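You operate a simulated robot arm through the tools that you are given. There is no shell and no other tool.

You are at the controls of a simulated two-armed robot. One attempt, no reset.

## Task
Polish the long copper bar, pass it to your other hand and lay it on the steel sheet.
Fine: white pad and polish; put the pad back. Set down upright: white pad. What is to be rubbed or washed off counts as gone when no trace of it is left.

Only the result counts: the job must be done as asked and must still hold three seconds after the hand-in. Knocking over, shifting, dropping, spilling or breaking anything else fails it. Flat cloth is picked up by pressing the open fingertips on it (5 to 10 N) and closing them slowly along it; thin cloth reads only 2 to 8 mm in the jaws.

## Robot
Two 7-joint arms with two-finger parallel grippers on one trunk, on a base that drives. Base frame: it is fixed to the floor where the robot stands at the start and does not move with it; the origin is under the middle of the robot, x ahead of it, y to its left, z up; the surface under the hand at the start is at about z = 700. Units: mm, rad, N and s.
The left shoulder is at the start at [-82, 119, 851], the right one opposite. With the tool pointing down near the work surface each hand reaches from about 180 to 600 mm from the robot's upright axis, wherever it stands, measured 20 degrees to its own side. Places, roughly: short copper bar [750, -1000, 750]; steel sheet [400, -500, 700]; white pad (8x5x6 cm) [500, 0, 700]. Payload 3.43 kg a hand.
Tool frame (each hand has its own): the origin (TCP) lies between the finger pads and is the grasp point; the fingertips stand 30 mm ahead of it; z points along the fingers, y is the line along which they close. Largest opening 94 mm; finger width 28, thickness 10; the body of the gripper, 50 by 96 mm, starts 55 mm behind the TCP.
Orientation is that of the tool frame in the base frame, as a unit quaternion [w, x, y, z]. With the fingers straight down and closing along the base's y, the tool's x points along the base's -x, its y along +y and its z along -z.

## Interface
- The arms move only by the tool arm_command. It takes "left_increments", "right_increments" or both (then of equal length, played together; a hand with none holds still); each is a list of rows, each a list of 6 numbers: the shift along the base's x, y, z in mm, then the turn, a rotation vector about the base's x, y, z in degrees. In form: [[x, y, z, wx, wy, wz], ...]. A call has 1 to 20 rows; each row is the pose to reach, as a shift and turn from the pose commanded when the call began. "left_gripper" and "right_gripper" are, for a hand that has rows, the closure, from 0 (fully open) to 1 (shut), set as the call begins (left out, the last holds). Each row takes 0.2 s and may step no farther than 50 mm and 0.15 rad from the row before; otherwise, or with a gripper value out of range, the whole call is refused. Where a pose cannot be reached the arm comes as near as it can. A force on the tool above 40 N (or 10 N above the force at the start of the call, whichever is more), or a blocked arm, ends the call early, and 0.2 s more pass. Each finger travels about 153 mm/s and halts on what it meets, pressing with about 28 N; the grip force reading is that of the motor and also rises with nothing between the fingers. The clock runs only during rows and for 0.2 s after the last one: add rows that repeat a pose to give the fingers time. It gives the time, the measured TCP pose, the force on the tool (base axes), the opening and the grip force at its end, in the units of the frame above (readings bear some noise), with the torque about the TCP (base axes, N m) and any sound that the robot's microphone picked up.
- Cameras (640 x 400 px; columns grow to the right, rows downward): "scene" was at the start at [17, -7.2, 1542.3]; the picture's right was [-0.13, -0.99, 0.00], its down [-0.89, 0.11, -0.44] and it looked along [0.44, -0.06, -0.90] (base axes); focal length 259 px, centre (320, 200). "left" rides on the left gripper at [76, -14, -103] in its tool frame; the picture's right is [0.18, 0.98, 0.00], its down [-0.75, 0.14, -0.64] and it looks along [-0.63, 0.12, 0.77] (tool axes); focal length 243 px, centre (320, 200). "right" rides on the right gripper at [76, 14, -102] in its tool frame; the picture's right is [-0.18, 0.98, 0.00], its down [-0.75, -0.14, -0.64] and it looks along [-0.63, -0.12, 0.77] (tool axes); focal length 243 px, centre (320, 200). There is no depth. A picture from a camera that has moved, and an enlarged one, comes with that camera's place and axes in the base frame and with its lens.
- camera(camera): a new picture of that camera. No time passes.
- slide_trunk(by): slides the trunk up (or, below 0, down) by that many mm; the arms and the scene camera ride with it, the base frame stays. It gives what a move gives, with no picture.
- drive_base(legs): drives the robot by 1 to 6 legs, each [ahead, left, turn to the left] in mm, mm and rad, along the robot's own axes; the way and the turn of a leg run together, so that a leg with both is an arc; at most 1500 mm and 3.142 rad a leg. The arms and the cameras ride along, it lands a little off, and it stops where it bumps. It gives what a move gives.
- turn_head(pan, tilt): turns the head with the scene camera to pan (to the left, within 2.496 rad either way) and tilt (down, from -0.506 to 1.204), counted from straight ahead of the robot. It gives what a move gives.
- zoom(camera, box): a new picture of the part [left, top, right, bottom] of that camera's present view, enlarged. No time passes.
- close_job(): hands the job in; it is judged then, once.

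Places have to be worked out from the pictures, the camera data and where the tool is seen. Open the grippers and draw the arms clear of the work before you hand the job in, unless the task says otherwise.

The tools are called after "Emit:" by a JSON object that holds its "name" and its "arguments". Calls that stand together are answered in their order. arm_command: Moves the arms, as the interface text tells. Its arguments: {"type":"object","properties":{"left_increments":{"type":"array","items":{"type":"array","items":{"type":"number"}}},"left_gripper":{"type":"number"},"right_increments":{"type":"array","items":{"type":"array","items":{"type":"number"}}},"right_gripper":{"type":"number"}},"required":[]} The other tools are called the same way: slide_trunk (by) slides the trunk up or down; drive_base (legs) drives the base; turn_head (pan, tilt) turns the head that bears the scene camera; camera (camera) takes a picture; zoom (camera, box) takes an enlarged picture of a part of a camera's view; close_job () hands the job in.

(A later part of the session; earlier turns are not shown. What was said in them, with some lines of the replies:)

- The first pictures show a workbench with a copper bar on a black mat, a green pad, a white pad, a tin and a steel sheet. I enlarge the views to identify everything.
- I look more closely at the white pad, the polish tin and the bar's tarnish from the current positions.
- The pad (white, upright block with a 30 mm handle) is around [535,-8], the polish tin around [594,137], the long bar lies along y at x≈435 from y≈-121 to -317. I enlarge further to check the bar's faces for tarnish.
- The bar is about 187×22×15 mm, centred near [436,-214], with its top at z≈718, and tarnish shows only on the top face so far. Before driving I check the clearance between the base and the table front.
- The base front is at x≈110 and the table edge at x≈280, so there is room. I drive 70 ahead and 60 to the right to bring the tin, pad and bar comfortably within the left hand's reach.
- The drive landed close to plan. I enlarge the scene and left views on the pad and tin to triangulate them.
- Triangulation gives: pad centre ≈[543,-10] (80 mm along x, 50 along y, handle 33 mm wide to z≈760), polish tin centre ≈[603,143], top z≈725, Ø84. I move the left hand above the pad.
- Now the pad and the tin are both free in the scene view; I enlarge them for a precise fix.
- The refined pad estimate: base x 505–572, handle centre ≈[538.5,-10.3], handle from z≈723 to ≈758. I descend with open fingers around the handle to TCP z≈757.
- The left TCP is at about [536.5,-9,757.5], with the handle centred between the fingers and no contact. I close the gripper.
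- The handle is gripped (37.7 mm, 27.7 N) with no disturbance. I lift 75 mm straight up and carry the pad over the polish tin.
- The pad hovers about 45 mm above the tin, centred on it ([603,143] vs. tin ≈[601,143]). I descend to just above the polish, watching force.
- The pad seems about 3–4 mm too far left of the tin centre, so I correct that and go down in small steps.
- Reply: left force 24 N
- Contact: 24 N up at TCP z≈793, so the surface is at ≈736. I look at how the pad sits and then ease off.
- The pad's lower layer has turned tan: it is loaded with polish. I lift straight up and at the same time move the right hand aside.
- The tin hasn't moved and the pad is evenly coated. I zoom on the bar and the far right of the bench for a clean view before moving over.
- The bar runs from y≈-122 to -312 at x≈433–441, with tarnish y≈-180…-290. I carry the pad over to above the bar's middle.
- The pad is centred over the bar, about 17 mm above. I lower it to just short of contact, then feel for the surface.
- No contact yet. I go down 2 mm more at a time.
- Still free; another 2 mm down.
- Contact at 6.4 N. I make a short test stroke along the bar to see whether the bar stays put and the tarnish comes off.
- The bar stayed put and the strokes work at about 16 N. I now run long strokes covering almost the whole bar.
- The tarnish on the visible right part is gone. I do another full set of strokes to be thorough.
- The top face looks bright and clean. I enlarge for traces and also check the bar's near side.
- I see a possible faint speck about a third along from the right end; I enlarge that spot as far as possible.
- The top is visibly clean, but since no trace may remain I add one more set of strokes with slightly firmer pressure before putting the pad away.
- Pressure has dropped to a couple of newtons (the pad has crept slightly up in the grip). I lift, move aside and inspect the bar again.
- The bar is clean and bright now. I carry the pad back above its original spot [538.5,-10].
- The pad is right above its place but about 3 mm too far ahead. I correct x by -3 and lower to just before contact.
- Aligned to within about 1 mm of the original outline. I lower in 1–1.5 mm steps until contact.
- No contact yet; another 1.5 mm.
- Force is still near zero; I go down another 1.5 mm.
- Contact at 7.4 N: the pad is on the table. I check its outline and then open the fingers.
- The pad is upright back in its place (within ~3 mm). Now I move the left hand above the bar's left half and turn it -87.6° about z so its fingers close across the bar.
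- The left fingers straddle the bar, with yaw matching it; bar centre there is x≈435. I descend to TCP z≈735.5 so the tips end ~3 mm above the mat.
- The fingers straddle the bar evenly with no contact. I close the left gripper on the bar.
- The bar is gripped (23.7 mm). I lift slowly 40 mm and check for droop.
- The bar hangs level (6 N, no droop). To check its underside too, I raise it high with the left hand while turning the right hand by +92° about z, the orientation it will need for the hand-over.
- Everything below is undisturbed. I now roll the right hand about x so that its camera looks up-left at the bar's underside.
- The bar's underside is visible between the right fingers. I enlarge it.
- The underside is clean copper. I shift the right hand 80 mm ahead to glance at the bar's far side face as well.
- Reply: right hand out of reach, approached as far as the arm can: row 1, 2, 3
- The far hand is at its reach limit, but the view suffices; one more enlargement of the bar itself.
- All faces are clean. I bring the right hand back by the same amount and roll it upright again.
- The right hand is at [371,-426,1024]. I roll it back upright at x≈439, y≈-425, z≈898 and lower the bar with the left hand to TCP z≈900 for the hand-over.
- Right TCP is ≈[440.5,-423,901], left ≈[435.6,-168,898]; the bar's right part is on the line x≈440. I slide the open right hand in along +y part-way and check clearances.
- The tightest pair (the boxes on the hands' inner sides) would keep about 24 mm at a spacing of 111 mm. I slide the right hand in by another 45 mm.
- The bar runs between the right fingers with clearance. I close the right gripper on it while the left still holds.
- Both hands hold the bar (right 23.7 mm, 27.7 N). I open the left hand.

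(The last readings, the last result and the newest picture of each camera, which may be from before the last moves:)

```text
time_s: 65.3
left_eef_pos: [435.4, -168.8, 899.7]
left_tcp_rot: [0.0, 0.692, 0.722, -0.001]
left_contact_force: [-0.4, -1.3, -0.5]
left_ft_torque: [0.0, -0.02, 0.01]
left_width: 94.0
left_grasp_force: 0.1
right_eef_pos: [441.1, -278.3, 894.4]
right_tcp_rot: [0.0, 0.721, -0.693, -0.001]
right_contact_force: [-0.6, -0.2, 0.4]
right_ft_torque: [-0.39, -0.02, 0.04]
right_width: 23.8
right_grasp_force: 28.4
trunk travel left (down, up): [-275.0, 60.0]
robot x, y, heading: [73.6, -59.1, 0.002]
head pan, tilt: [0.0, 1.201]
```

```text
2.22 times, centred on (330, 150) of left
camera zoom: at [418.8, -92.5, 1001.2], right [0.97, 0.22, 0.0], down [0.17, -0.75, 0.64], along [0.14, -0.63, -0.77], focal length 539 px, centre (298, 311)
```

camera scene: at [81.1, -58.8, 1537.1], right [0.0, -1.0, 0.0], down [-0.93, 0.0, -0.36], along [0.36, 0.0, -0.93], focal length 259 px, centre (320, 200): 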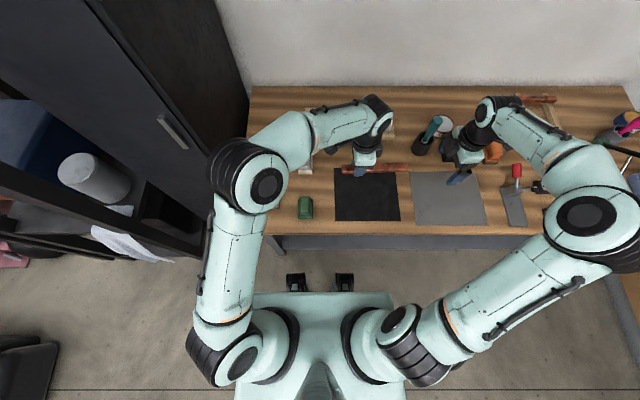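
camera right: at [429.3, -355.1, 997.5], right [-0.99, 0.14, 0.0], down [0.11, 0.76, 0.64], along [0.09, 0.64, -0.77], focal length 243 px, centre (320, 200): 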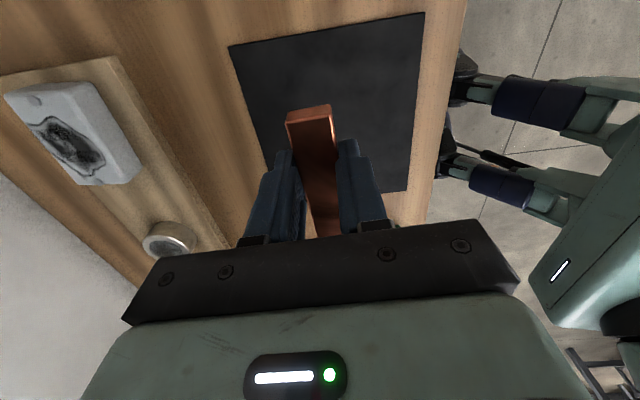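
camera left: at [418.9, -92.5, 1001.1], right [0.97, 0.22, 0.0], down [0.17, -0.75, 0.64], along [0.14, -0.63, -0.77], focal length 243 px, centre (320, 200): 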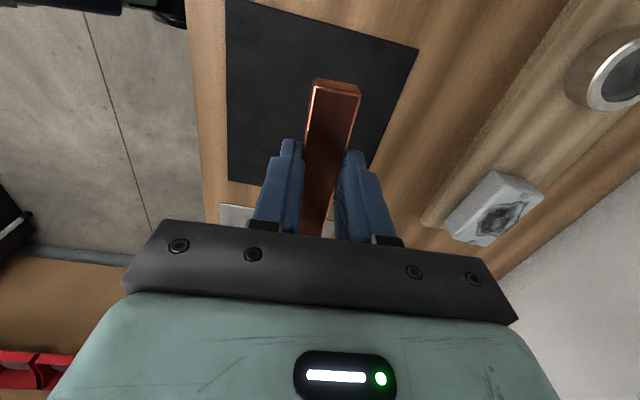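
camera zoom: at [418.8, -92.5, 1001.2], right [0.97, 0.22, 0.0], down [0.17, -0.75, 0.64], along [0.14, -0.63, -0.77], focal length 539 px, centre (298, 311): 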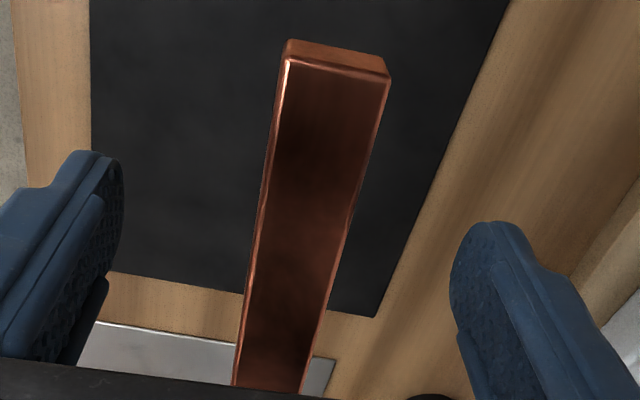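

The right hand holds the bar alone without visible droop (moment 0.39 N m). I withdraw the left hand straight up and then to the left.

Emit:
{"name": "arm_command", "arguments": {"left_increments": [[0, 0, 30, 0, 0, 0], [0, 0, 65, 0, 0, 0], [0, 0, 100, 0, 0, 0], [-10, 40, 100, 0, 0, 8], [-20, 80, 100, 0, 0, 16], [-30, 120, 100, 0, 0, 24], [-40, 160, 100, 0, 0, 32], [-50, 200, 100, 0, 0, 40]]}}

Emit:
{"name": "camera", "arguments": {"camera": "right"}}

Emit:
{"name": "camera", "arguments": {"camera": "scene"}}

Emit:
{"name": "camera", "arguments": {"camera": "left"}}

```text
time_s: 67.1
left_eef_pos: [384.8, 35.2, 1000.6]
left_tcp_rot: [0.0, 0.404, 0.915, -0.002]
left_contact_force: [0.7, 0.2, 0.5]
left_ft_torque: [-0.04, 0.0, -0.02]
left_width: 94.0
left_grasp_force: 0.0
right_eef_pos: [439.8, -277.6, 894.8]
right_tcp_rot: [0.0, 0.721, -0.693, 0.0]
right_contact_force: [-0.6, 0.1, 0.8]
right_ft_torque: [-0.39, 0.02, 0.0]
right_width: 23.6
right_grasp_force: 27.8
trunk travel left (down, up): [-275.0, 60.0]
robot x, y, heading: [71.9, -59.1, -0.0]
head pan, tilt: [0.0, 1.201]
```

```text
taken
camera right: at [428.9, -354.5, 997.8], right [-0.99, 0.14, 0.0], down [0.11, 0.76, 0.64], along [0.09, 0.64, -0.77], focal length 243 px, centre (320, 200)
```

right: 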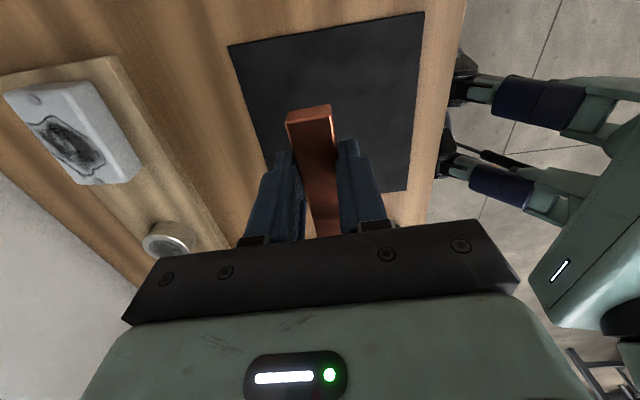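

```text
taken
camera scene: at [80.8, -58.2, 1537.1], right [0.0, -1.0, 0.0], down [-0.93, 0.0, -0.36], along [0.36, 0.0, -0.93], focal length 259 px, centre (320, 200)
```

scene: 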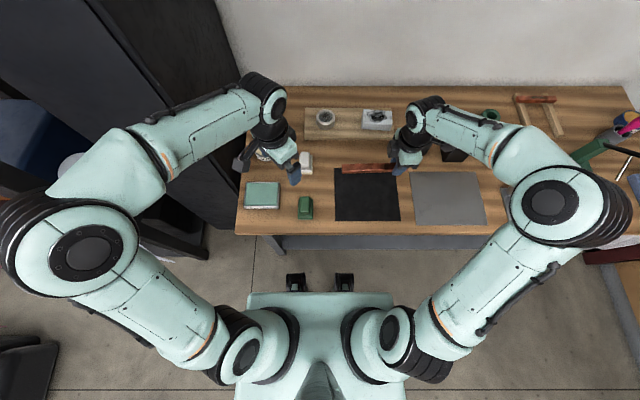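

```text
taken
camera left: at [323.3, 81.2, 1102.0], right [0.6, 0.8, 0.0], down [0.61, -0.46, 0.64], along [0.51, -0.39, -0.77], focal length 243 px, centre (320, 200)
```

left: 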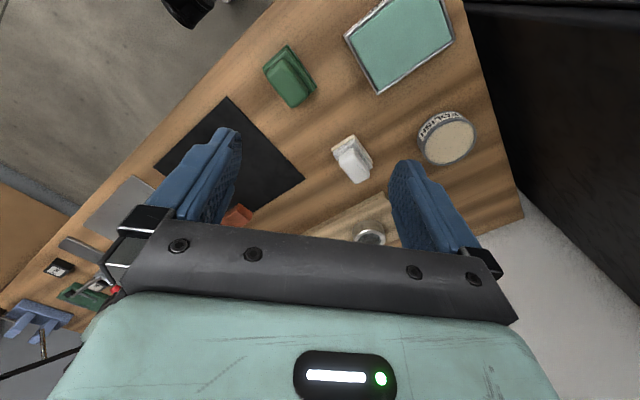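

The bar is level in the right hand and the left hand is clear; pad, tin and mat look undisturbed. Before driving right I pan the head to check for obstacles there.

Emit:
{"name": "turn_head", "arguments": {"pan": -0.8, "tilt": 0.95}}

Emit:
{"name": "camera", "arguments": {"camera": "scene"}}

```text
time_s: 68.2
left_eef_pos: [385.7, 33.8, 999.7]
left_tcp_rot: [0.0, 0.404, 0.915, -0.001]
left_contact_force: [0.0, -0.4, 0.3]
left_ft_torque: [0.02, 0.01, 0.01]
left_width: 94.1
left_grasp_force: 0.0
right_eef_pos: [440.4, -279.1, 894.6]
right_tcp_rot: [0.001, 0.721, -0.693, -0.001]
right_contact_force: [0.4, -0.5, -0.7]
right_ft_torque: [-0.36, -0.05, 0.0]
right_width: 23.8
right_grasp_force: 27.7
trunk travel left (down, up): [-275.0, 60.0]
robot x, y, heading: [70.0, -62.3, 0.002]
head pan, tilt: [-0.799, 0.949]
```

```text
taken
camera scene: at [76.2, -111.2, 1553.3], right [-0.72, -0.7, 0.0], down [-0.57, 0.58, -0.58], along [0.41, -0.42, -0.81], focal length 259 px, centre (320, 200)
```

scene: 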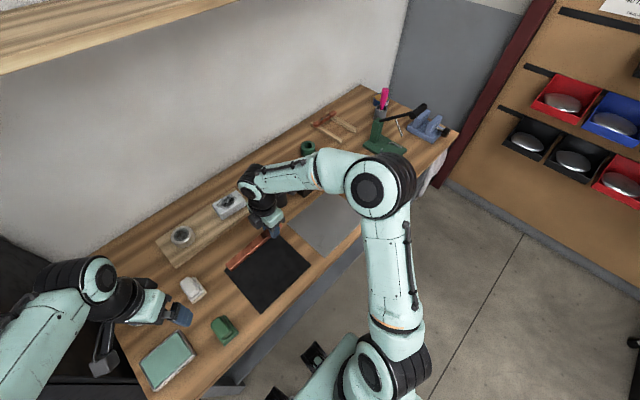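

The floor to the right is clear and the elbow will stay well short of the stand. I drive 240 mm to the right and turn the head back.

Emit:
{"name": "drive_base", "arguments": {"legs": [[0, -240, 0]]}}

Emit:
{"name": "turn_head", "arguments": {"pan": -0.35, "tilt": 1.15}}

Emit:
{"name": "camera", "arguments": {"camera": "scene"}}

Emit:
{"name": "camera", "arguments": {"camera": "right"}}

Emit:
{"name": "camera", "arguments": {"camera": "left"}}

```text
time_s: 70.9
left_eef_pos: [385.9, -200.8, 999.3]
left_tcp_rot: [0.0, 0.403, 0.915, -0.001]
left_contact_force: [-1.0, -0.3, 0.4]
left_ft_torque: [0.0, -0.03, -0.03]
left_width: 93.9
left_grasp_force: 0.1
right_eef_pos: [441.1, -513.1, 895.8]
right_tcp_rot: [-0.001, 0.721, -0.693, 0.0]
right_contact_force: [-0.7, -0.5, -0.8]
right_ft_torque: [-0.38, -0.03, 0.01]
right_width: 23.6
right_grasp_force: 28.4
trunk travel left (down, up): [-275.0, 60.0]
robot x, y, heading: [67.9, -294.3, 0.001]
head pan, tilt: [-0.799, 0.949]
```

```text
time_s: 71.8
left_eef_pos: [385.2, -201.6, 1000.1]
left_tcp_rot: [0.001, 0.403, 0.915, -0.001]
left_contact_force: [0.9, 0.0, 1.0]
left_ft_torque: [0.0, 0.02, 0.0]
left_width: 94.3
left_grasp_force: 0.0
right_eef_pos: [441.0, -513.4, 894.4]
right_tcp_rot: [0.0, 0.722, -0.692, -0.001]
right_contact_force: [0.8, -0.4, -0.3]
right_ft_torque: [-0.37, -0.07, 0.03]
right_width: 23.9
right_grasp_force: 28.2
trunk travel left (down, up): [-275.0, 60.0]
robot x, y, heading: [69.1, -296.6, -0.002]
head pan, tilt: [-0.351, 1.15]
```

```text
taken
camera scene: at [81.3, -314.2, 1540.0], right [-0.34, -0.94, 0.0], down [-0.86, 0.31, -0.41], along [0.38, -0.14, -0.91], focal length 259 px, centre (320, 200)
```

scene: 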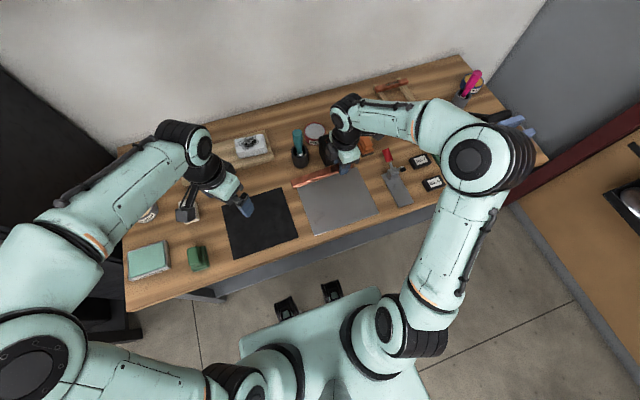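

```text
taken
camera right: at [429.3, -589.5, 997.5], right [-0.99, 0.14, 0.0], down [0.11, 0.76, 0.64], along [0.09, 0.64, -0.77], focal length 243 px, centre (320, 200)
```

right: 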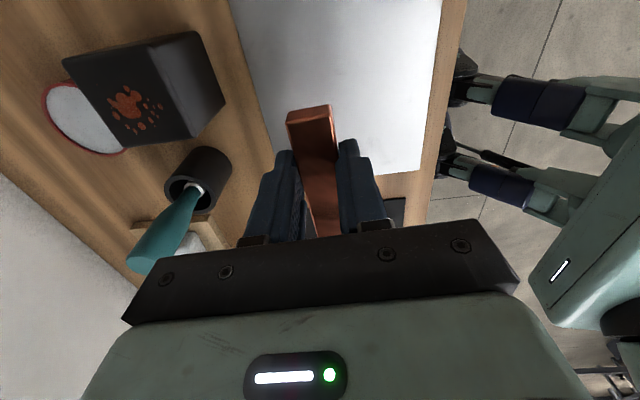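

```text
taken
camera left: at [323.9, -154.1, 1102.0], right [0.6, 0.8, 0.0], down [0.61, -0.46, 0.64], along [0.51, -0.39, -0.77], focal length 243 px, centre (320, 200)
```

left: 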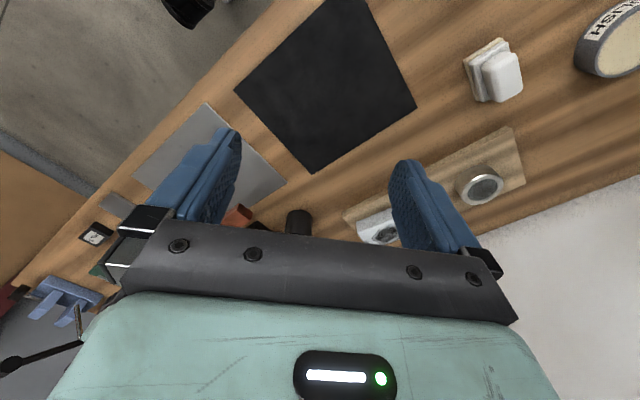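

I enlarge the steel sheet area to fix its outline from the new viewpoint.

Emit:
{"name": "zoom", "arguments": {"camera": "scene", "box": [285, 140, 395, 245]}}

Emit:
{"name": "zoom", "arguments": {"camera": "right", "box": [220, 0, 470, 240]}}

```text
3.81 times, centred on (340, 192) of scene
camera zoom: at [81.3, -314.2, 1540.0], right [-0.34, -0.94, 0.0], down [-0.86, 0.31, -0.41], along [0.38, -0.14, -0.91], focal length 986 px, centre (244, 229)
```

zoom: 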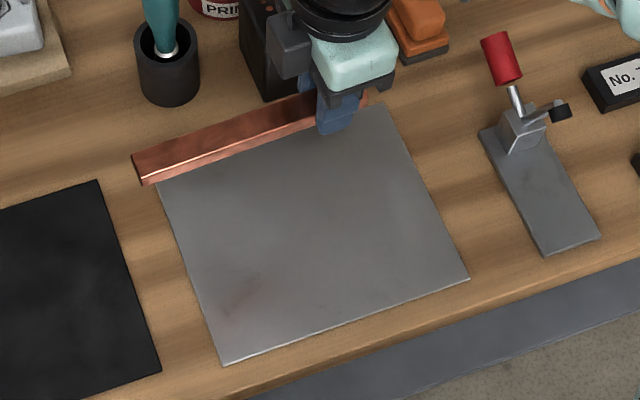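

```text
1.67 times, centred on (345, 120) of right
camera zoom: at [429.3, -589.5, 997.5], right [-0.99, 0.14, 0.0], down [0.11, 0.76, 0.64], along [0.09, 0.64, -0.77], focal length 404 px, centre (278, 333)
```

zoom: 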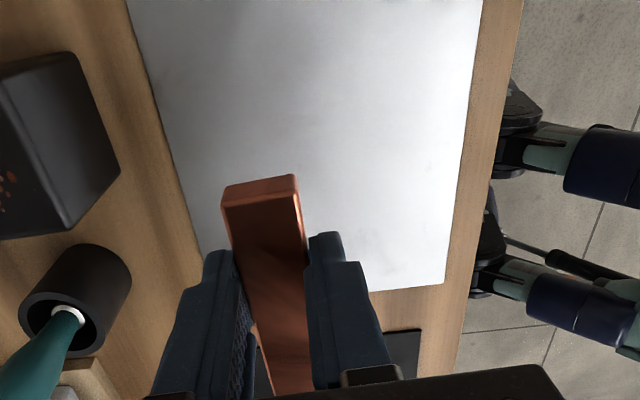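

The sheet spans x≈315–516, y≈-381…-619 (centre ≈[416,-500]). I move the bar's centre over the sheet's centre and lower to about 14 mm above it.

Emit:
{"name": "arm_command", "arguments": {"right_increments": [[-7, -16, 0, 0, 0, 0], [-14, -32, 0, 0, 0, 0], [-21.6, -48.5, 0, 0, 0, 0], [-21.6, -48.5, -35, 0, 0, 0], [-21.6, -48.5, -70, 0, 0, 0], [-21.6, -48.5, -105, 0, 0, 0], [-21.6, -48.5, -135, 0, 0, 0], [-21.6, -48.5, -150, 0, 0, 0], [-21.6, -48.5, -150, 0, 0, 0]]}}

Emit:
{"name": "zoom", "arguments": {"camera": "scene", "box": [285, 140, 395, 245]}}

Emit:
{"name": "camera", "arguments": {"camera": "right"}}

Emit:
{"name": "zoom", "arguments": {"camera": "left", "box": [120, 90, 300, 220]}}

```text
time_s: 73.8
left_eef_pos: [385.4, -199.0, 1000.3]
left_tcp_rot: [0.001, 0.404, 0.915, -0.001]
left_contact_force: [0.5, 0.0, 0.9]
left_ft_torque: [-0.02, 0.0, -0.01]
left_width: 94.2
left_grasp_force: 0.2
right_eef_pos: [417.9, -561.5, 743.8]
right_tcp_rot: [0.0, 0.722, -0.692, 0.001]
right_contact_force: [-0.8, -0.3, 0.6]
right_ft_torque: [-0.4, -0.03, 0.03]
right_width: 23.8
right_grasp_force: 28.4
trunk travel left (down, up): [-275.0, 60.0]
robot x, y, heading: [71.7, -289.2, -0.005]
head pan, tilt: [-0.351, 1.15]
```

```text
3.81 times, centred on (340, 192) of scene
camera zoom: at [81.2, -314.1, 1540.0], right [-0.34, -0.94, 0.0], down [-0.86, 0.31, -0.41], along [0.38, -0.14, -0.91], focal length 986 px, centre (244, 229)
```

zoom: 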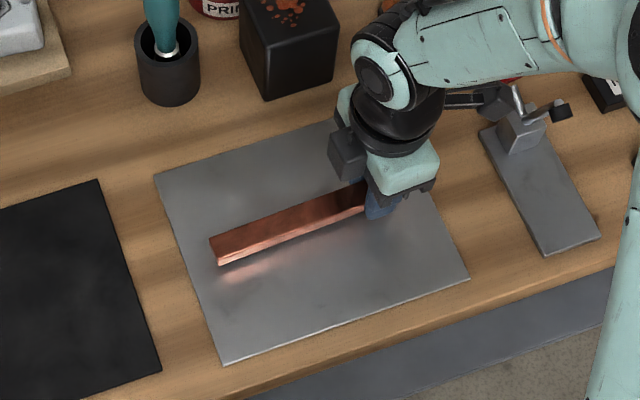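

```text
taken
camera right: at [406.9, -638.7, 846.4], right [-0.99, 0.14, 0.0], down [0.11, 0.76, 0.64], along [0.09, 0.64, -0.77], focal length 243 px, centre (320, 200)
```

right: 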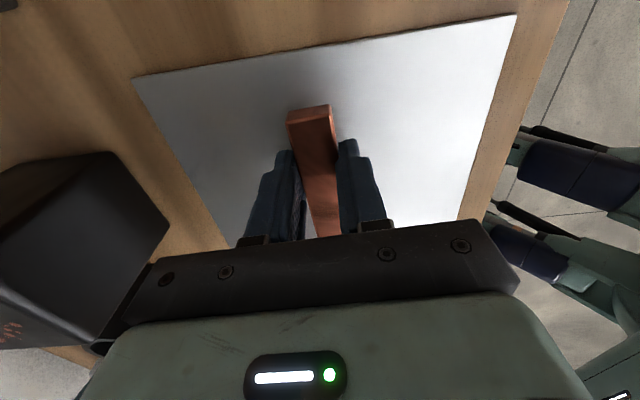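

```text
3.08 times, centred on (210, 155) of left
camera zoom: at [323.9, -154.1, 1102.0], right [0.6, 0.8, 0.0], down [0.61, -0.46, 0.64], along [0.51, -0.39, -0.77], focal length 746 px, centre (658, 338)
```

zoom: 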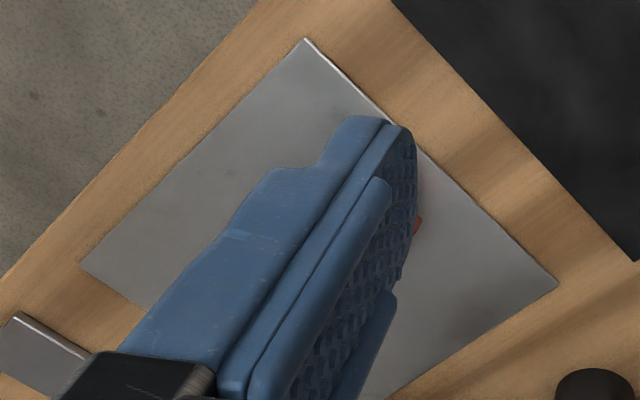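

The bar is well inside the sheet's outline. I lower another 9 mm and then feel for contact.

Emit:
{"name": "arm_command", "arguments": {"right_increments": [[0, 0, -4, 0, 0, 0], [0, 0, -8, 0, 0, 0], [0, 0, -9, 0, 0, 0]]}}

```text
time_s: 74.6
left_eef_pos: [386.1, -200.8, 1000.3]
left_tcp_rot: [0.0, 0.404, 0.915, -0.001]
left_contact_force: [-0.6, -0.6, 0.2]
left_ft_torque: [0.01, 0.01, 0.01]
left_width: 93.5
left_grasp_force: 0.0
right_eef_pos: [420.2, -562.3, 736.1]
right_tcp_rot: [0.0, 0.721, -0.693, 0.001]
right_contact_force: [-0.2, -0.1, -0.4]
right_ft_torque: [-0.35, -0.02, -0.02]
right_width: 23.6
right_grasp_force: 28.1
trunk travel left (down, up): [-275.0, 60.0]
robot x, y, heading: [66.4, -295.1, -0.001]
head pan, tilt: [-0.351, 1.15]
```

No contact yet; 1.5 mm more.

Emit:
{"name": "arm_command", "arguments": {"right_increments": [[0, 0, -0.8, 0, 0, 0], [0, 0, -1.6, 0, 0, 0]]}}

```text
time_s: 75.2
left_eef_pos: [385.3, -201.1, 1000.9]
left_tcp_rot: [0.0, 0.403, 0.915, -0.001]
left_contact_force: [-0.3, -0.8, 0.7]
left_ft_torque: [0.01, 0.01, 0.0]
left_width: 94.0
left_grasp_force: 0.0
right_eef_pos: [419.2, -561.3, 735.3]
right_tcp_rot: [0.0, 0.721, -0.693, 0.0]
right_contact_force: [0.0, 0.6, -0.4]
right_ft_torque: [-0.38, -0.01, 0.03]
right_width: 23.9
right_grasp_force: 28.1
trunk travel left (down, up): [-275.0, 60.0]
robot x, y, heading: [69.7, -294.7, -0.002]
head pan, tilt: [-0.351, 1.15]
```

Still free; 1.6 mm more.

Emit:
{"name": "arm_command", "arguments": {"right_increments": [[0, 0, -0.8, 0, 0, 0], [0, 0, -1.6, 0, 0, 0]]}}

```text
time_s: 75.8
left_eef_pos: [385.4, -201.8, 999.6]
left_tcp_rot: [0.001, 0.403, 0.915, -0.001]
left_contact_force: [0.5, 0.4, 0.4]
left_ft_torque: [-0.01, 0.01, -0.03]
left_width: 93.9
left_grasp_force: 0.0
right_eef_pos: [417.8, -562.8, 733.9]
right_tcp_rot: [0.0, 0.721, -0.693, 0.0]
right_contact_force: [0.2, -0.5, -1.4]
right_ft_torque: [-0.42, -0.06, -0.02]
right_width: 23.7
right_grasp_force: 27.7
trunk travel left (down, up): [-275.0, 60.0]
robot x, y, heading: [64.0, -294.9, 0.001]
head pan, tilt: [-0.351, 1.15]
```

Still no contact; I continue by 1.6 mm.

Emit:
{"name": "arm_command", "arguments": {"right_increments": [[0, 0, -0.8, 0, 0, 0], [0, 0, -1.6, 0, 0, 0]]}}

Emit:
{"name": "zoom", "arguments": {"camera": "scene", "box": [310, 170, 380, 215]}}

```text
time_s: 76.4
left_eef_pos: [384.4, -201.7, 1000.2]
left_tcp_rot: [0.0, 0.404, 0.915, -0.001]
left_contact_force: [0.0, 0.8, 0.3]
left_ft_torque: [0.0, 0.02, 0.02]
left_width: 93.9
left_grasp_force: 0.0
right_eef_pos: [418.1, -561.6, 732.0]
right_tcp_rot: [-0.001, 0.721, -0.693, 0.0]
right_contact_force: [-3.3, -0.1, 9.3]
right_ft_torque: [-0.26, 0.35, 0.05]
right_width: 23.8
right_grasp_force: 28.2
trunk travel left (down, up): [-275.0, 60.0]
robot x, y, heading: [71.6, -294.4, -0.001]
head pan, tilt: [-0.351, 1.15]
```

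```text
8.89 times, centred on (345, 192) of scene
camera zoom: at [80.0, -313.5, 1540.2], right [-0.34, -0.94, 0.0], down [-0.86, 0.31, -0.41], along [0.38, -0.14, -0.91], focal length 2302 px, centre (98, 267)
```

zoom: 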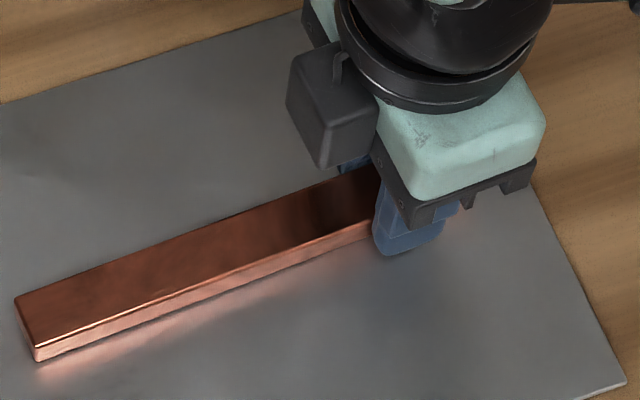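

Contact (9.3 N). To avoid dragging the sheet with the fingertips when opening, I ease up 1 mm first.

Emit:
{"name": "arm_command", "arguments": {"right_increments": [[0, 0, 0.6, 0, 0, 0], [0, 0, 1.0, 0, 0, 0], [0, 0, 1.0, 0, 0, 0]]}}

```text
time_s: 77.2
left_eef_pos: [384.6, -200.9, 1000.5]
left_tcp_rot: [0.001, 0.404, 0.915, -0.001]
left_contact_force: [0.5, -0.4, -0.9]
left_ft_torque: [0.02, 0.0, -0.01]
left_width: 94.0
left_grasp_force: 0.1
right_eef_pos: [419.1, -561.6, 732.7]
right_tcp_rot: [-0.001, 0.721, -0.693, 0.0]
right_contact_force: [-0.7, -5.1, 7.4]
right_ft_torque: [-0.4, 0.25, 0.17]
right_width: 24.0
right_grasp_force: 28.2
trunk travel left (down, up): [-275.0, 60.0]
robot x, y, heading: [66.5, -293.5, -0.001]
head pan, tilt: [-0.351, 1.15]
```

Still 7 N with some sideways load; I ease up another 0.8 mm.

Emit:
{"name": "arm_command", "arguments": {"right_increments": [[0, 0, 0.4, 0, 0, 0], [0, 0, 0.8, 0, 0, 0], [0, 0, 0.8, 0, 0, 0]]}}

Emit:
{"name": "camera", "arguments": {"camera": "right"}}

```text
time_s: 78.0
left_eef_pos: [384.9, -199.5, 1000.4]
left_tcp_rot: [0.001, 0.403, 0.915, -0.001]
left_contact_force: [0.6, 0.4, 0.1]
left_ft_torque: [-0.01, -0.01, -0.01]
left_width: 93.9
left_grasp_force: 0.0
right_eef_pos: [419.2, -561.3, 732.0]
right_tcp_rot: [0.0, 0.721, -0.693, 0.0]
right_contact_force: [0.8, -3.3, 0.6]
right_ft_torque: [-0.6, -0.19, -0.05]
right_width: 23.7
right_grasp_force: 28.4
trunk travel left (down, up): [-275.0, 60.0]
robot x, y, heading: [72.9, -296.3, -0.001]
head pan, tilt: [-0.351, 1.15]
```

```text
taken
camera right: at [407.8, -637.6, 835.6], right [-0.99, 0.14, 0.0], down [0.11, 0.76, 0.64], along [0.09, 0.64, -0.77], focal length 243 px, centre (320, 200)
```

right: 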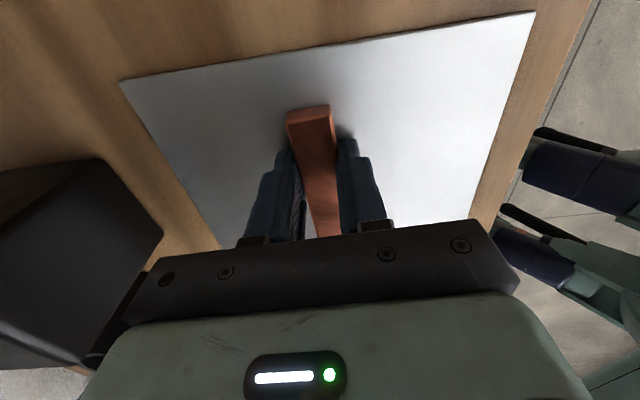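

Vertical load is now about zero with the bar resting on the sheet. I open the right fingers part-way to release it gently.

Emit:
{"name": "arm_command", "arguments": {"right_increments": [[0, 0, 0, 0, 0, 0], [0, 0, 0, 0, 0, 0], [0, 0, 0, 0, 0, 0]], "right_gripper": 0.5}}

Emit:
{"name": "camera", "arguments": {"camera": "right"}}

Emit:
{"name": "zoom", "arguments": {"camera": "scene", "box": [285, 140, 395, 245]}}

```text
time_s: 78.8
left_eef_pos: [384.6, -201.7, 999.6]
left_tcp_rot: [0.001, 0.403, 0.915, -0.001]
left_contact_force: [-0.2, -0.4, 0.0]
left_ft_torque: [-0.01, -0.01, -0.02]
left_width: 94.0
left_grasp_force: 0.1
right_eef_pos: [418.9, -561.8, 733.5]
right_tcp_rot: [0.0, 0.721, -0.693, 0.0]
right_contact_force: [0.0, 0.1, 0.0]
right_ft_torque: [-0.01, -0.01, 0.01]
right_width: 46.9
right_grasp_force: 0.0
trunk travel left (down, up): [-275.0, 60.0]
robot x, y, heading: [68.3, -292.5, -0.002]
head pan, tilt: [-0.351, 1.15]
```

```text
taken
camera right: at [407.9, -637.5, 835.9], right [-0.99, 0.14, 0.0], down [0.11, 0.76, 0.64], along [0.09, 0.64, -0.77], focal length 243 px, centre (320, 200)
```

right: 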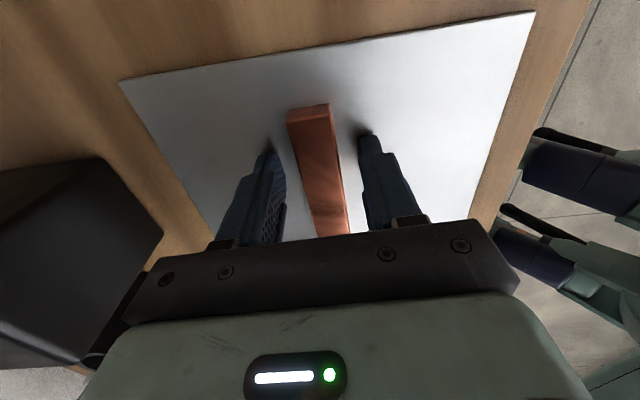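

```text
3.81 times, centred on (340, 192) of scene
camera zoom: at [80.9, -313.9, 1540.0], right [-0.34, -0.94, 0.0], down [-0.86, 0.31, -0.41], along [0.38, -0.14, -0.91], focal length 986 px, centre (244, 229)
```

zoom: 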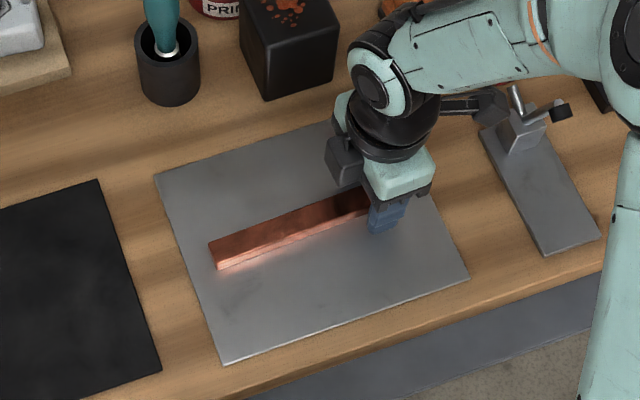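

The bar rests on the sheet, which hasn't moved. I raise the right hand straight up and open it fully.

Emit:
{"name": "arm_command", "arguments": {"right_increments": [[0, 0, 15, 0, 0, 0], [0, 0, 50, 0, 0, 0], [0, 0, 95, 0, 0, 0], [0, 0, 140, 0, 0, 0], [0, 0, 185, 0, 0, 0]], "right_gripper": 0.5}}

Emit:
{"name": "camera", "arguments": {"camera": "scene"}}

Emit:
{"name": "camera", "arguments": {"camera": "right"}}

Emit:
{"name": "zoom", "arguments": {"camera": "scene", "box": [285, 140, 395, 245]}}

```text
time_s: 80.0
left_eef_pos: [384.8, -201.0, 1000.0]
left_tcp_rot: [0.0, 0.404, 0.915, -0.001]
left_contact_force: [-0.9, -0.9, -0.6]
left_ft_torque: [-0.01, 0.01, -0.01]
left_width: 94.0
left_grasp_force: 0.1
right_eef_pos: [418.1, -560.9, 920.1]
right_tcp_rot: [0.001, 0.721, -0.693, 0.0]
right_contact_force: [-0.3, 0.3, 0.3]
right_ft_torque: [-0.01, 0.0, 0.02]
right_width: 47.1
right_grasp_force: 0.0
trunk travel left (down, up): [-275.0, 60.0]
robot x, y, heading: [71.5, -289.9, 0.002]
head pan, tilt: [-0.351, 1.15]
```

```text
taken
camera scene: at [80.3, -313.6, 1540.0], right [-0.34, -0.94, 0.0], down [-0.86, 0.31, -0.41], along [0.38, -0.14, -0.91], focal length 259 px, centre (320, 200)
```

scene: 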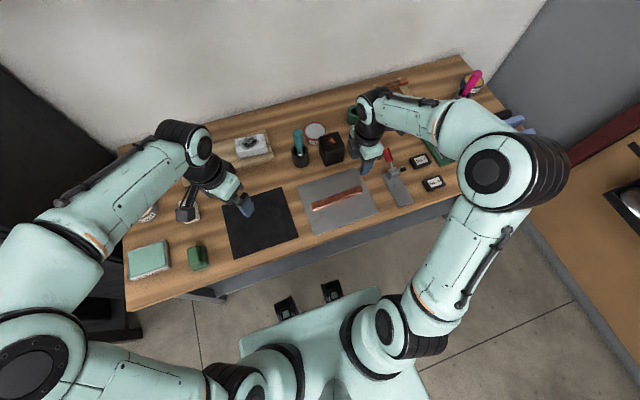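

```text
taken
camera right: at [407.2, -636.8, 1021.5], right [-0.99, 0.14, 0.0], down [0.11, 0.76, 0.64], along [0.09, 0.64, -0.77], focal length 243 px, centre (320, 200)
```

right: 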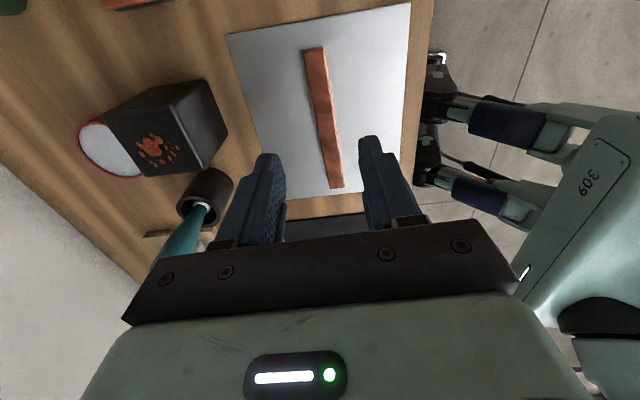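

```text
3.81 times, centred on (340, 192) of scene
camera zoom: at [80.3, -313.6, 1540.0], right [-0.34, -0.94, 0.0], down [-0.86, 0.31, -0.41], along [0.38, -0.14, -0.91], focal length 986 px, centre (244, 229)
```

zoom: 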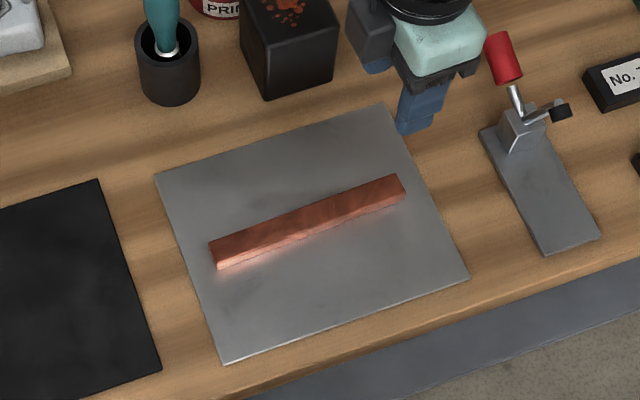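

The long bar lies flat within the sheet. I open the right hand fully, draw it up and back, and then inspect the bar and the pad a last time.

Emit:
{"name": "arm_command", "arguments": {"right_increments": [[-10, -10, 30, 0, 0, 0], [-25, -25, 60, 0, 0, 0], [-40, -40, 90, 0, 0, 0], [-60, -60, 100, 0, 0, 0]], "left_increments": [[0, 10, 10, 0, 0, 0], [0, 20, 20, 0, 0, 0], [0, 30, 30, 0, 0, 0], [0, 40, 40, 0, 0, 0]], "right_gripper": 0, "left_gripper": 0}}

Emit:
{"name": "zoom", "arguments": {"camera": "scene", "box": [300, 175, 365, 220]}}

Emit:
{"name": "camera", "arguments": {"camera": "left"}}

Emit:
{"name": "camera", "arguments": {"camera": "right"}}

Emit:
{"name": "camera", "arguments": {"camera": "scene"}}

```text
time_s: 81.0
left_eef_pos: [383.8, -160.3, 1040.6]
left_tcp_rot: [0.0, 0.404, 0.915, -0.001]
left_contact_force: [0.0, 0.3, 0.1]
left_ft_torque: [-0.01, 0.05, 0.0]
left_width: 94.1
left_grasp_force: 0.0
right_eef_pos: [356.8, -620.9, 1019.4]
right_tcp_rot: [-0.001, 0.721, -0.693, 0.0]
right_contact_force: [0.4, 1.2, 1.0]
right_ft_torque: [0.0, -0.04, 0.02]
right_width: 93.8
right_grasp_force: 0.1
trunk travel left (down, up): [-275.0, 60.0]
robot x, y, heading: [67.7, -294.4, -0.004]
head pan, tilt: [-0.351, 1.15]
```

```text
8.89 times, centred on (332, 198) of scene
camera zoom: at [79.9, -314.1, 1540.0], right [-0.34, -0.94, 0.0], down [-0.86, 0.31, -0.41], along [0.38, -0.14, -0.91], focal length 2302 px, centre (209, 222)
```

zoom: 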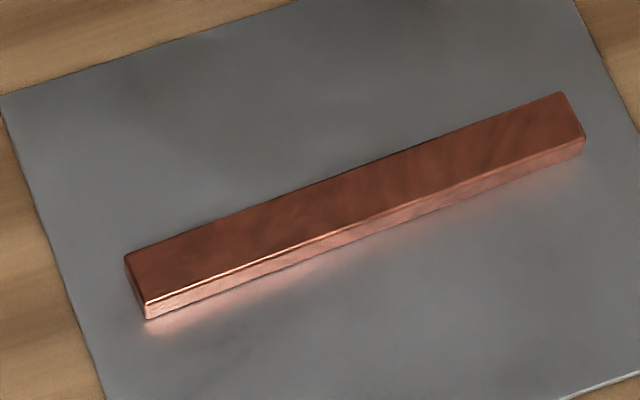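

```text
taken
camera left: at [323.0, -114.2, 1142.9], right [0.6, 0.8, 0.0], down [0.61, -0.46, 0.64], along [0.51, -0.39, -0.77], focal length 243 px, centre (320, 200)
```

left: 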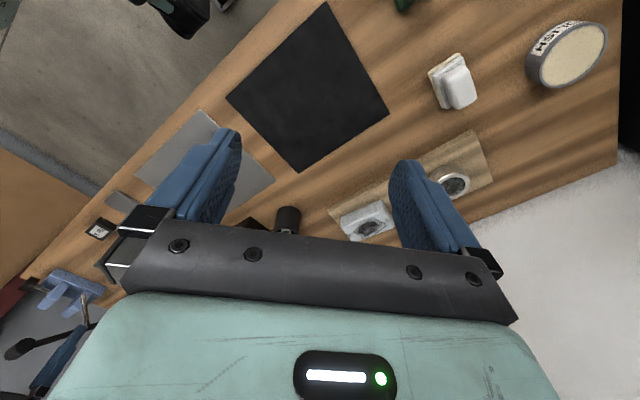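

```text
taken
camera right: at [345.3, -697.6, 1121.6], right [-0.99, 0.14, 0.0], down [0.11, 0.76, 0.64], along [0.09, 0.64, -0.77], focal length 243 px, centre (320, 200)
```

right: 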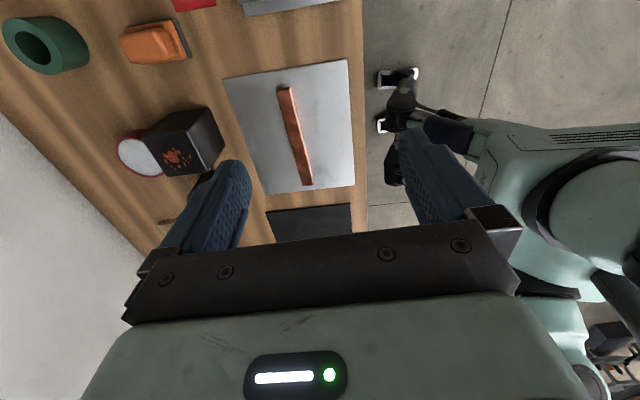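

```text
taken
camera scene: at [79.9, -314.1, 1540.0], right [-0.34, -0.94, 0.0], down [-0.86, 0.31, -0.41], along [0.38, -0.14, -0.91], focal length 259 px, centre (320, 200)
```

scene: 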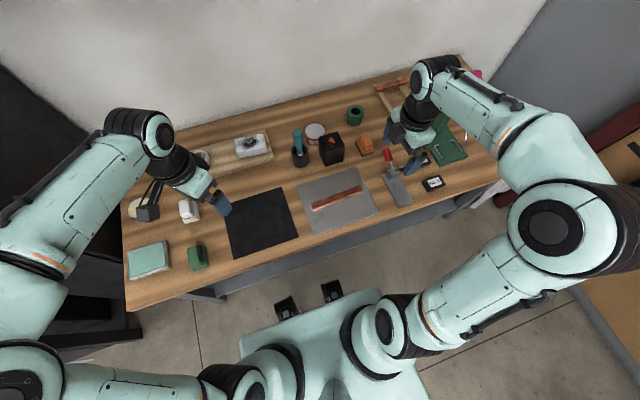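

The bar is on the sheet and the pad stands upright in its place. One last close look at the bar's top for any trace, from both hand cameras.

Emit:
{"name": "zoom", "arguments": {"camera": "right", "box": [265, 80, 325, 135]}}

Emit:
{"name": "zoom", "arguments": {"camera": "right", "box": [270, 130, 330, 192]}}

Emit:
{"name": "zoom", "arguments": {"camera": "scene", "box": [310, 190, 340, 212]}}

Emit:
{"name": "zoom", "arguments": {"camera": "scene", "box": [335, 182, 365, 204]}}

Emit:
{"name": "zoom", "arguments": {"camera": "left", "box": [420, 40, 490, 120]}}

```text
7.27 times, centred on (295, 108) of right
camera zoom: at [345.3, -697.6, 1121.6], right [-0.99, 0.14, 0.0], down [0.11, 0.76, 0.64], along [0.09, 0.64, -0.77], focal length 1764 px, centre (502, 873)
```

zoom: 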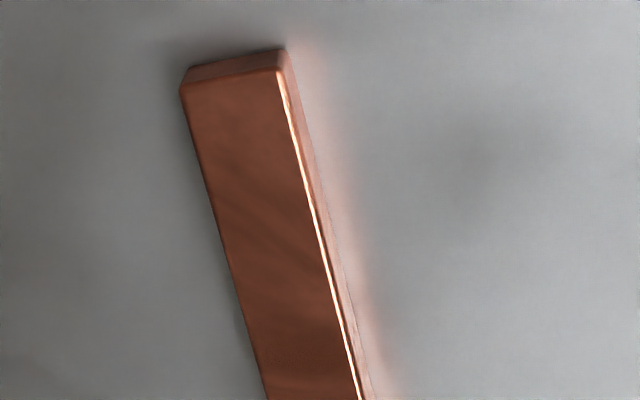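

```text
6.45 times, centred on (300, 161) of right
camera zoom: at [345.3, -697.6, 1121.6], right [-0.99, 0.14, 0.0], down [0.11, 0.76, 0.64], along [0.09, 0.64, -0.77], focal length 1565 px, centre (449, 452)
```

zoom: 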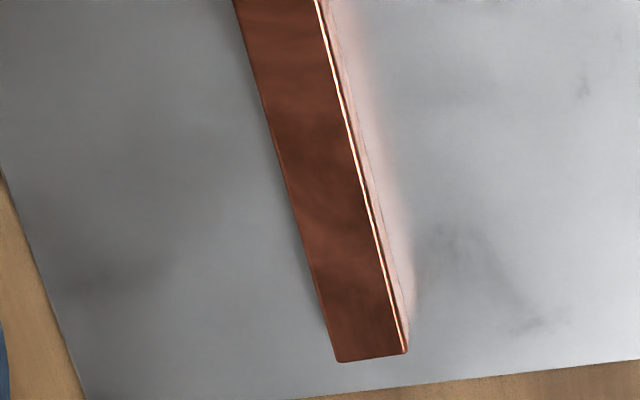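

```text
16.00 times, centred on (325, 201) of scene
camera zoom: at [79.9, -314.1, 1540.0], right [-0.34, -0.94, 0.0], down [-0.86, 0.31, -0.41], along [0.38, -0.14, -0.91], focal length 4143 px, centre (240, 184)
```

zoom: 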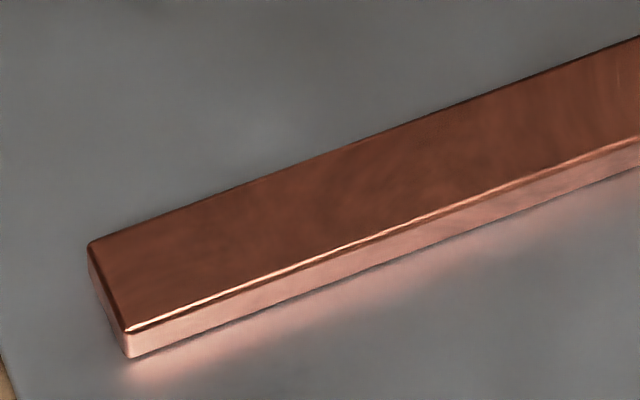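

```text
16.00 times, centred on (350, 193) of scene
camera zoom: at [79.9, -314.1, 1540.0], right [-0.34, -0.94, 0.0], down [-0.86, 0.31, -0.41], along [0.38, -0.14, -0.91], focal length 4143 px, centre (-160, 312)
```

zoom: 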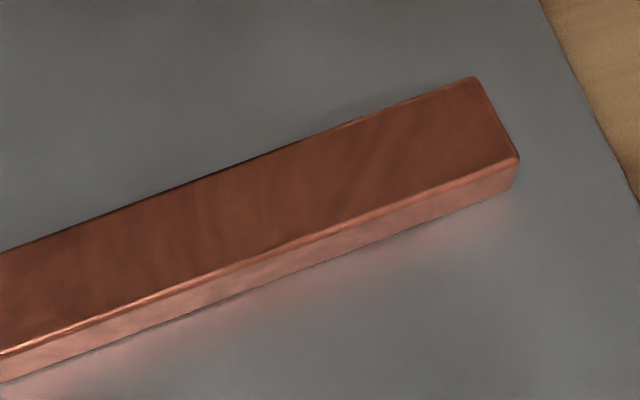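

```text
5.00 times, centred on (455, 80) of left
camera zoom: at [323.0, -114.2, 1142.9], right [0.6, 0.8, 0.0], down [0.61, -0.46, 0.64], along [0.51, -0.39, -0.77], focal length 1213 px, centre (-355, 800)
```

zoom: 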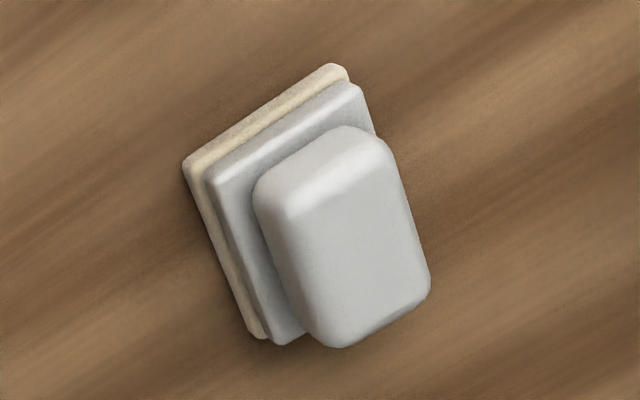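

I see a faintly dotted texture about a third from the right end; I enlarge that spot to the limit from the right camera to make sure it's just the metal.

Emit:
{"name": "zoom", "arguments": {"camera": "right", "box": [278, 105, 312, 127]}}

Emit:
{"name": "zoom", "arguments": {"camera": "right", "box": [278, 122, 318, 147]}}

Emit:
{"name": "zoom", "arguments": {"camera": "scene", "box": [338, 186, 352, 198]}}

```text
16.00 times, centred on (295, 116) of right
camera zoom: at [345.3, -697.6, 1121.6], right [-0.99, 0.14, 0.0], down [0.11, 0.76, 0.64], along [0.09, 0.64, -0.77], focal length 3882 px, centre (720, 1544)
```

zoom: 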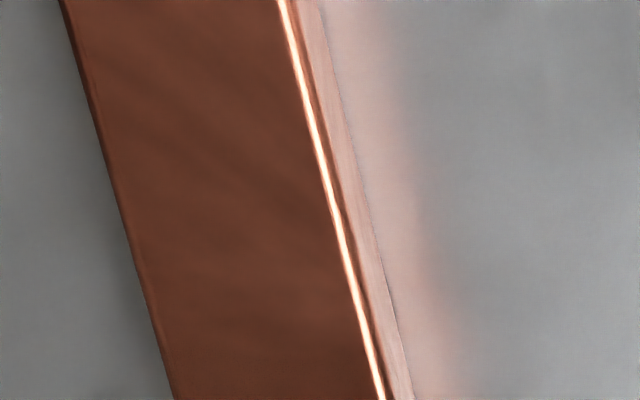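

```text
16.00 times, centred on (298, 134) of right
camera zoom: at [345.3, -697.6, 1121.6], right [-0.99, 0.14, 0.0], down [0.11, 0.76, 0.64], along [0.09, 0.64, -0.77], focal length 3882 px, centre (672, 1248)
```

zoom: 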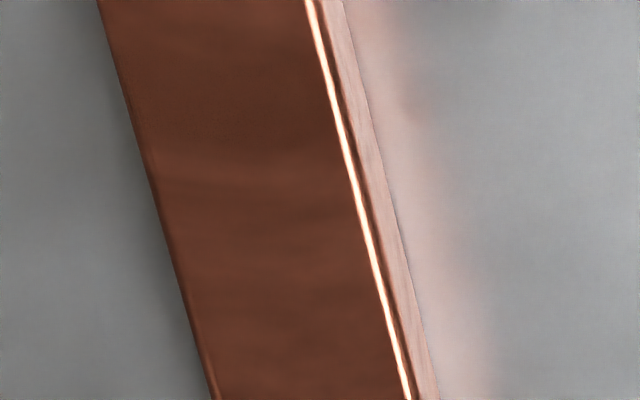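

```text
16.00 times, centred on (345, 192) of scene
camera zoom: at [79.9, -314.1, 1540.0], right [-0.34, -0.94, 0.0], down [-0.86, 0.31, -0.41], along [0.38, -0.14, -0.91], focal length 4143 px, centre (-80, 328)
```

zoom: 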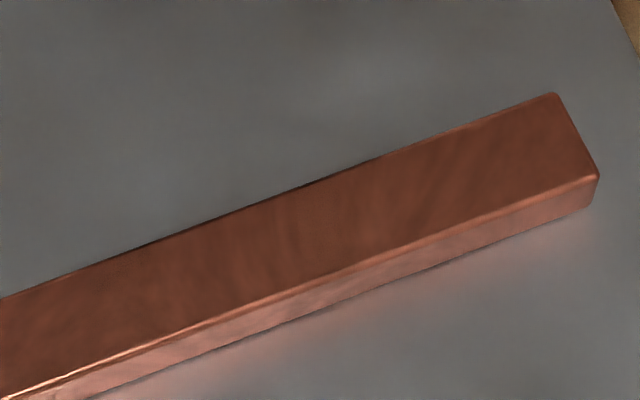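

The texture is only the copper's grain; no green or dark tarnish is left. The bar lies on the sheet, the pad stands upright in its place, both grippers are open and clear, so I hand the job in.

Emit:
{"name": "close_job", "arguments": {}}

```text
The job is handed in.
```

The long copper bar is polished and lying flat on the steel sheet, near its centre. I handed the job in; no verdict has come back.

- **Polishing:** I dipped the white pad in the polish and rubbed the top face, the only one that showed tarnish. Close-ups afterwards show no trace of it on the top. The underside and the side facing the robot also look clean. I saw the far side only at a shallow angle and noticed no tarnish there.
- **Pad:** it stands upright again, within about 4 mm of where it was. Its underside still has polish on it.
- **Passing and laying down:** the left hand lifted the bar and the right hand took it in the air and laid it on the sheet. The sheet did not move.
- **Everything else:** I saw nothing else knocked over or shifted. Both grippers are open and clear of the work.
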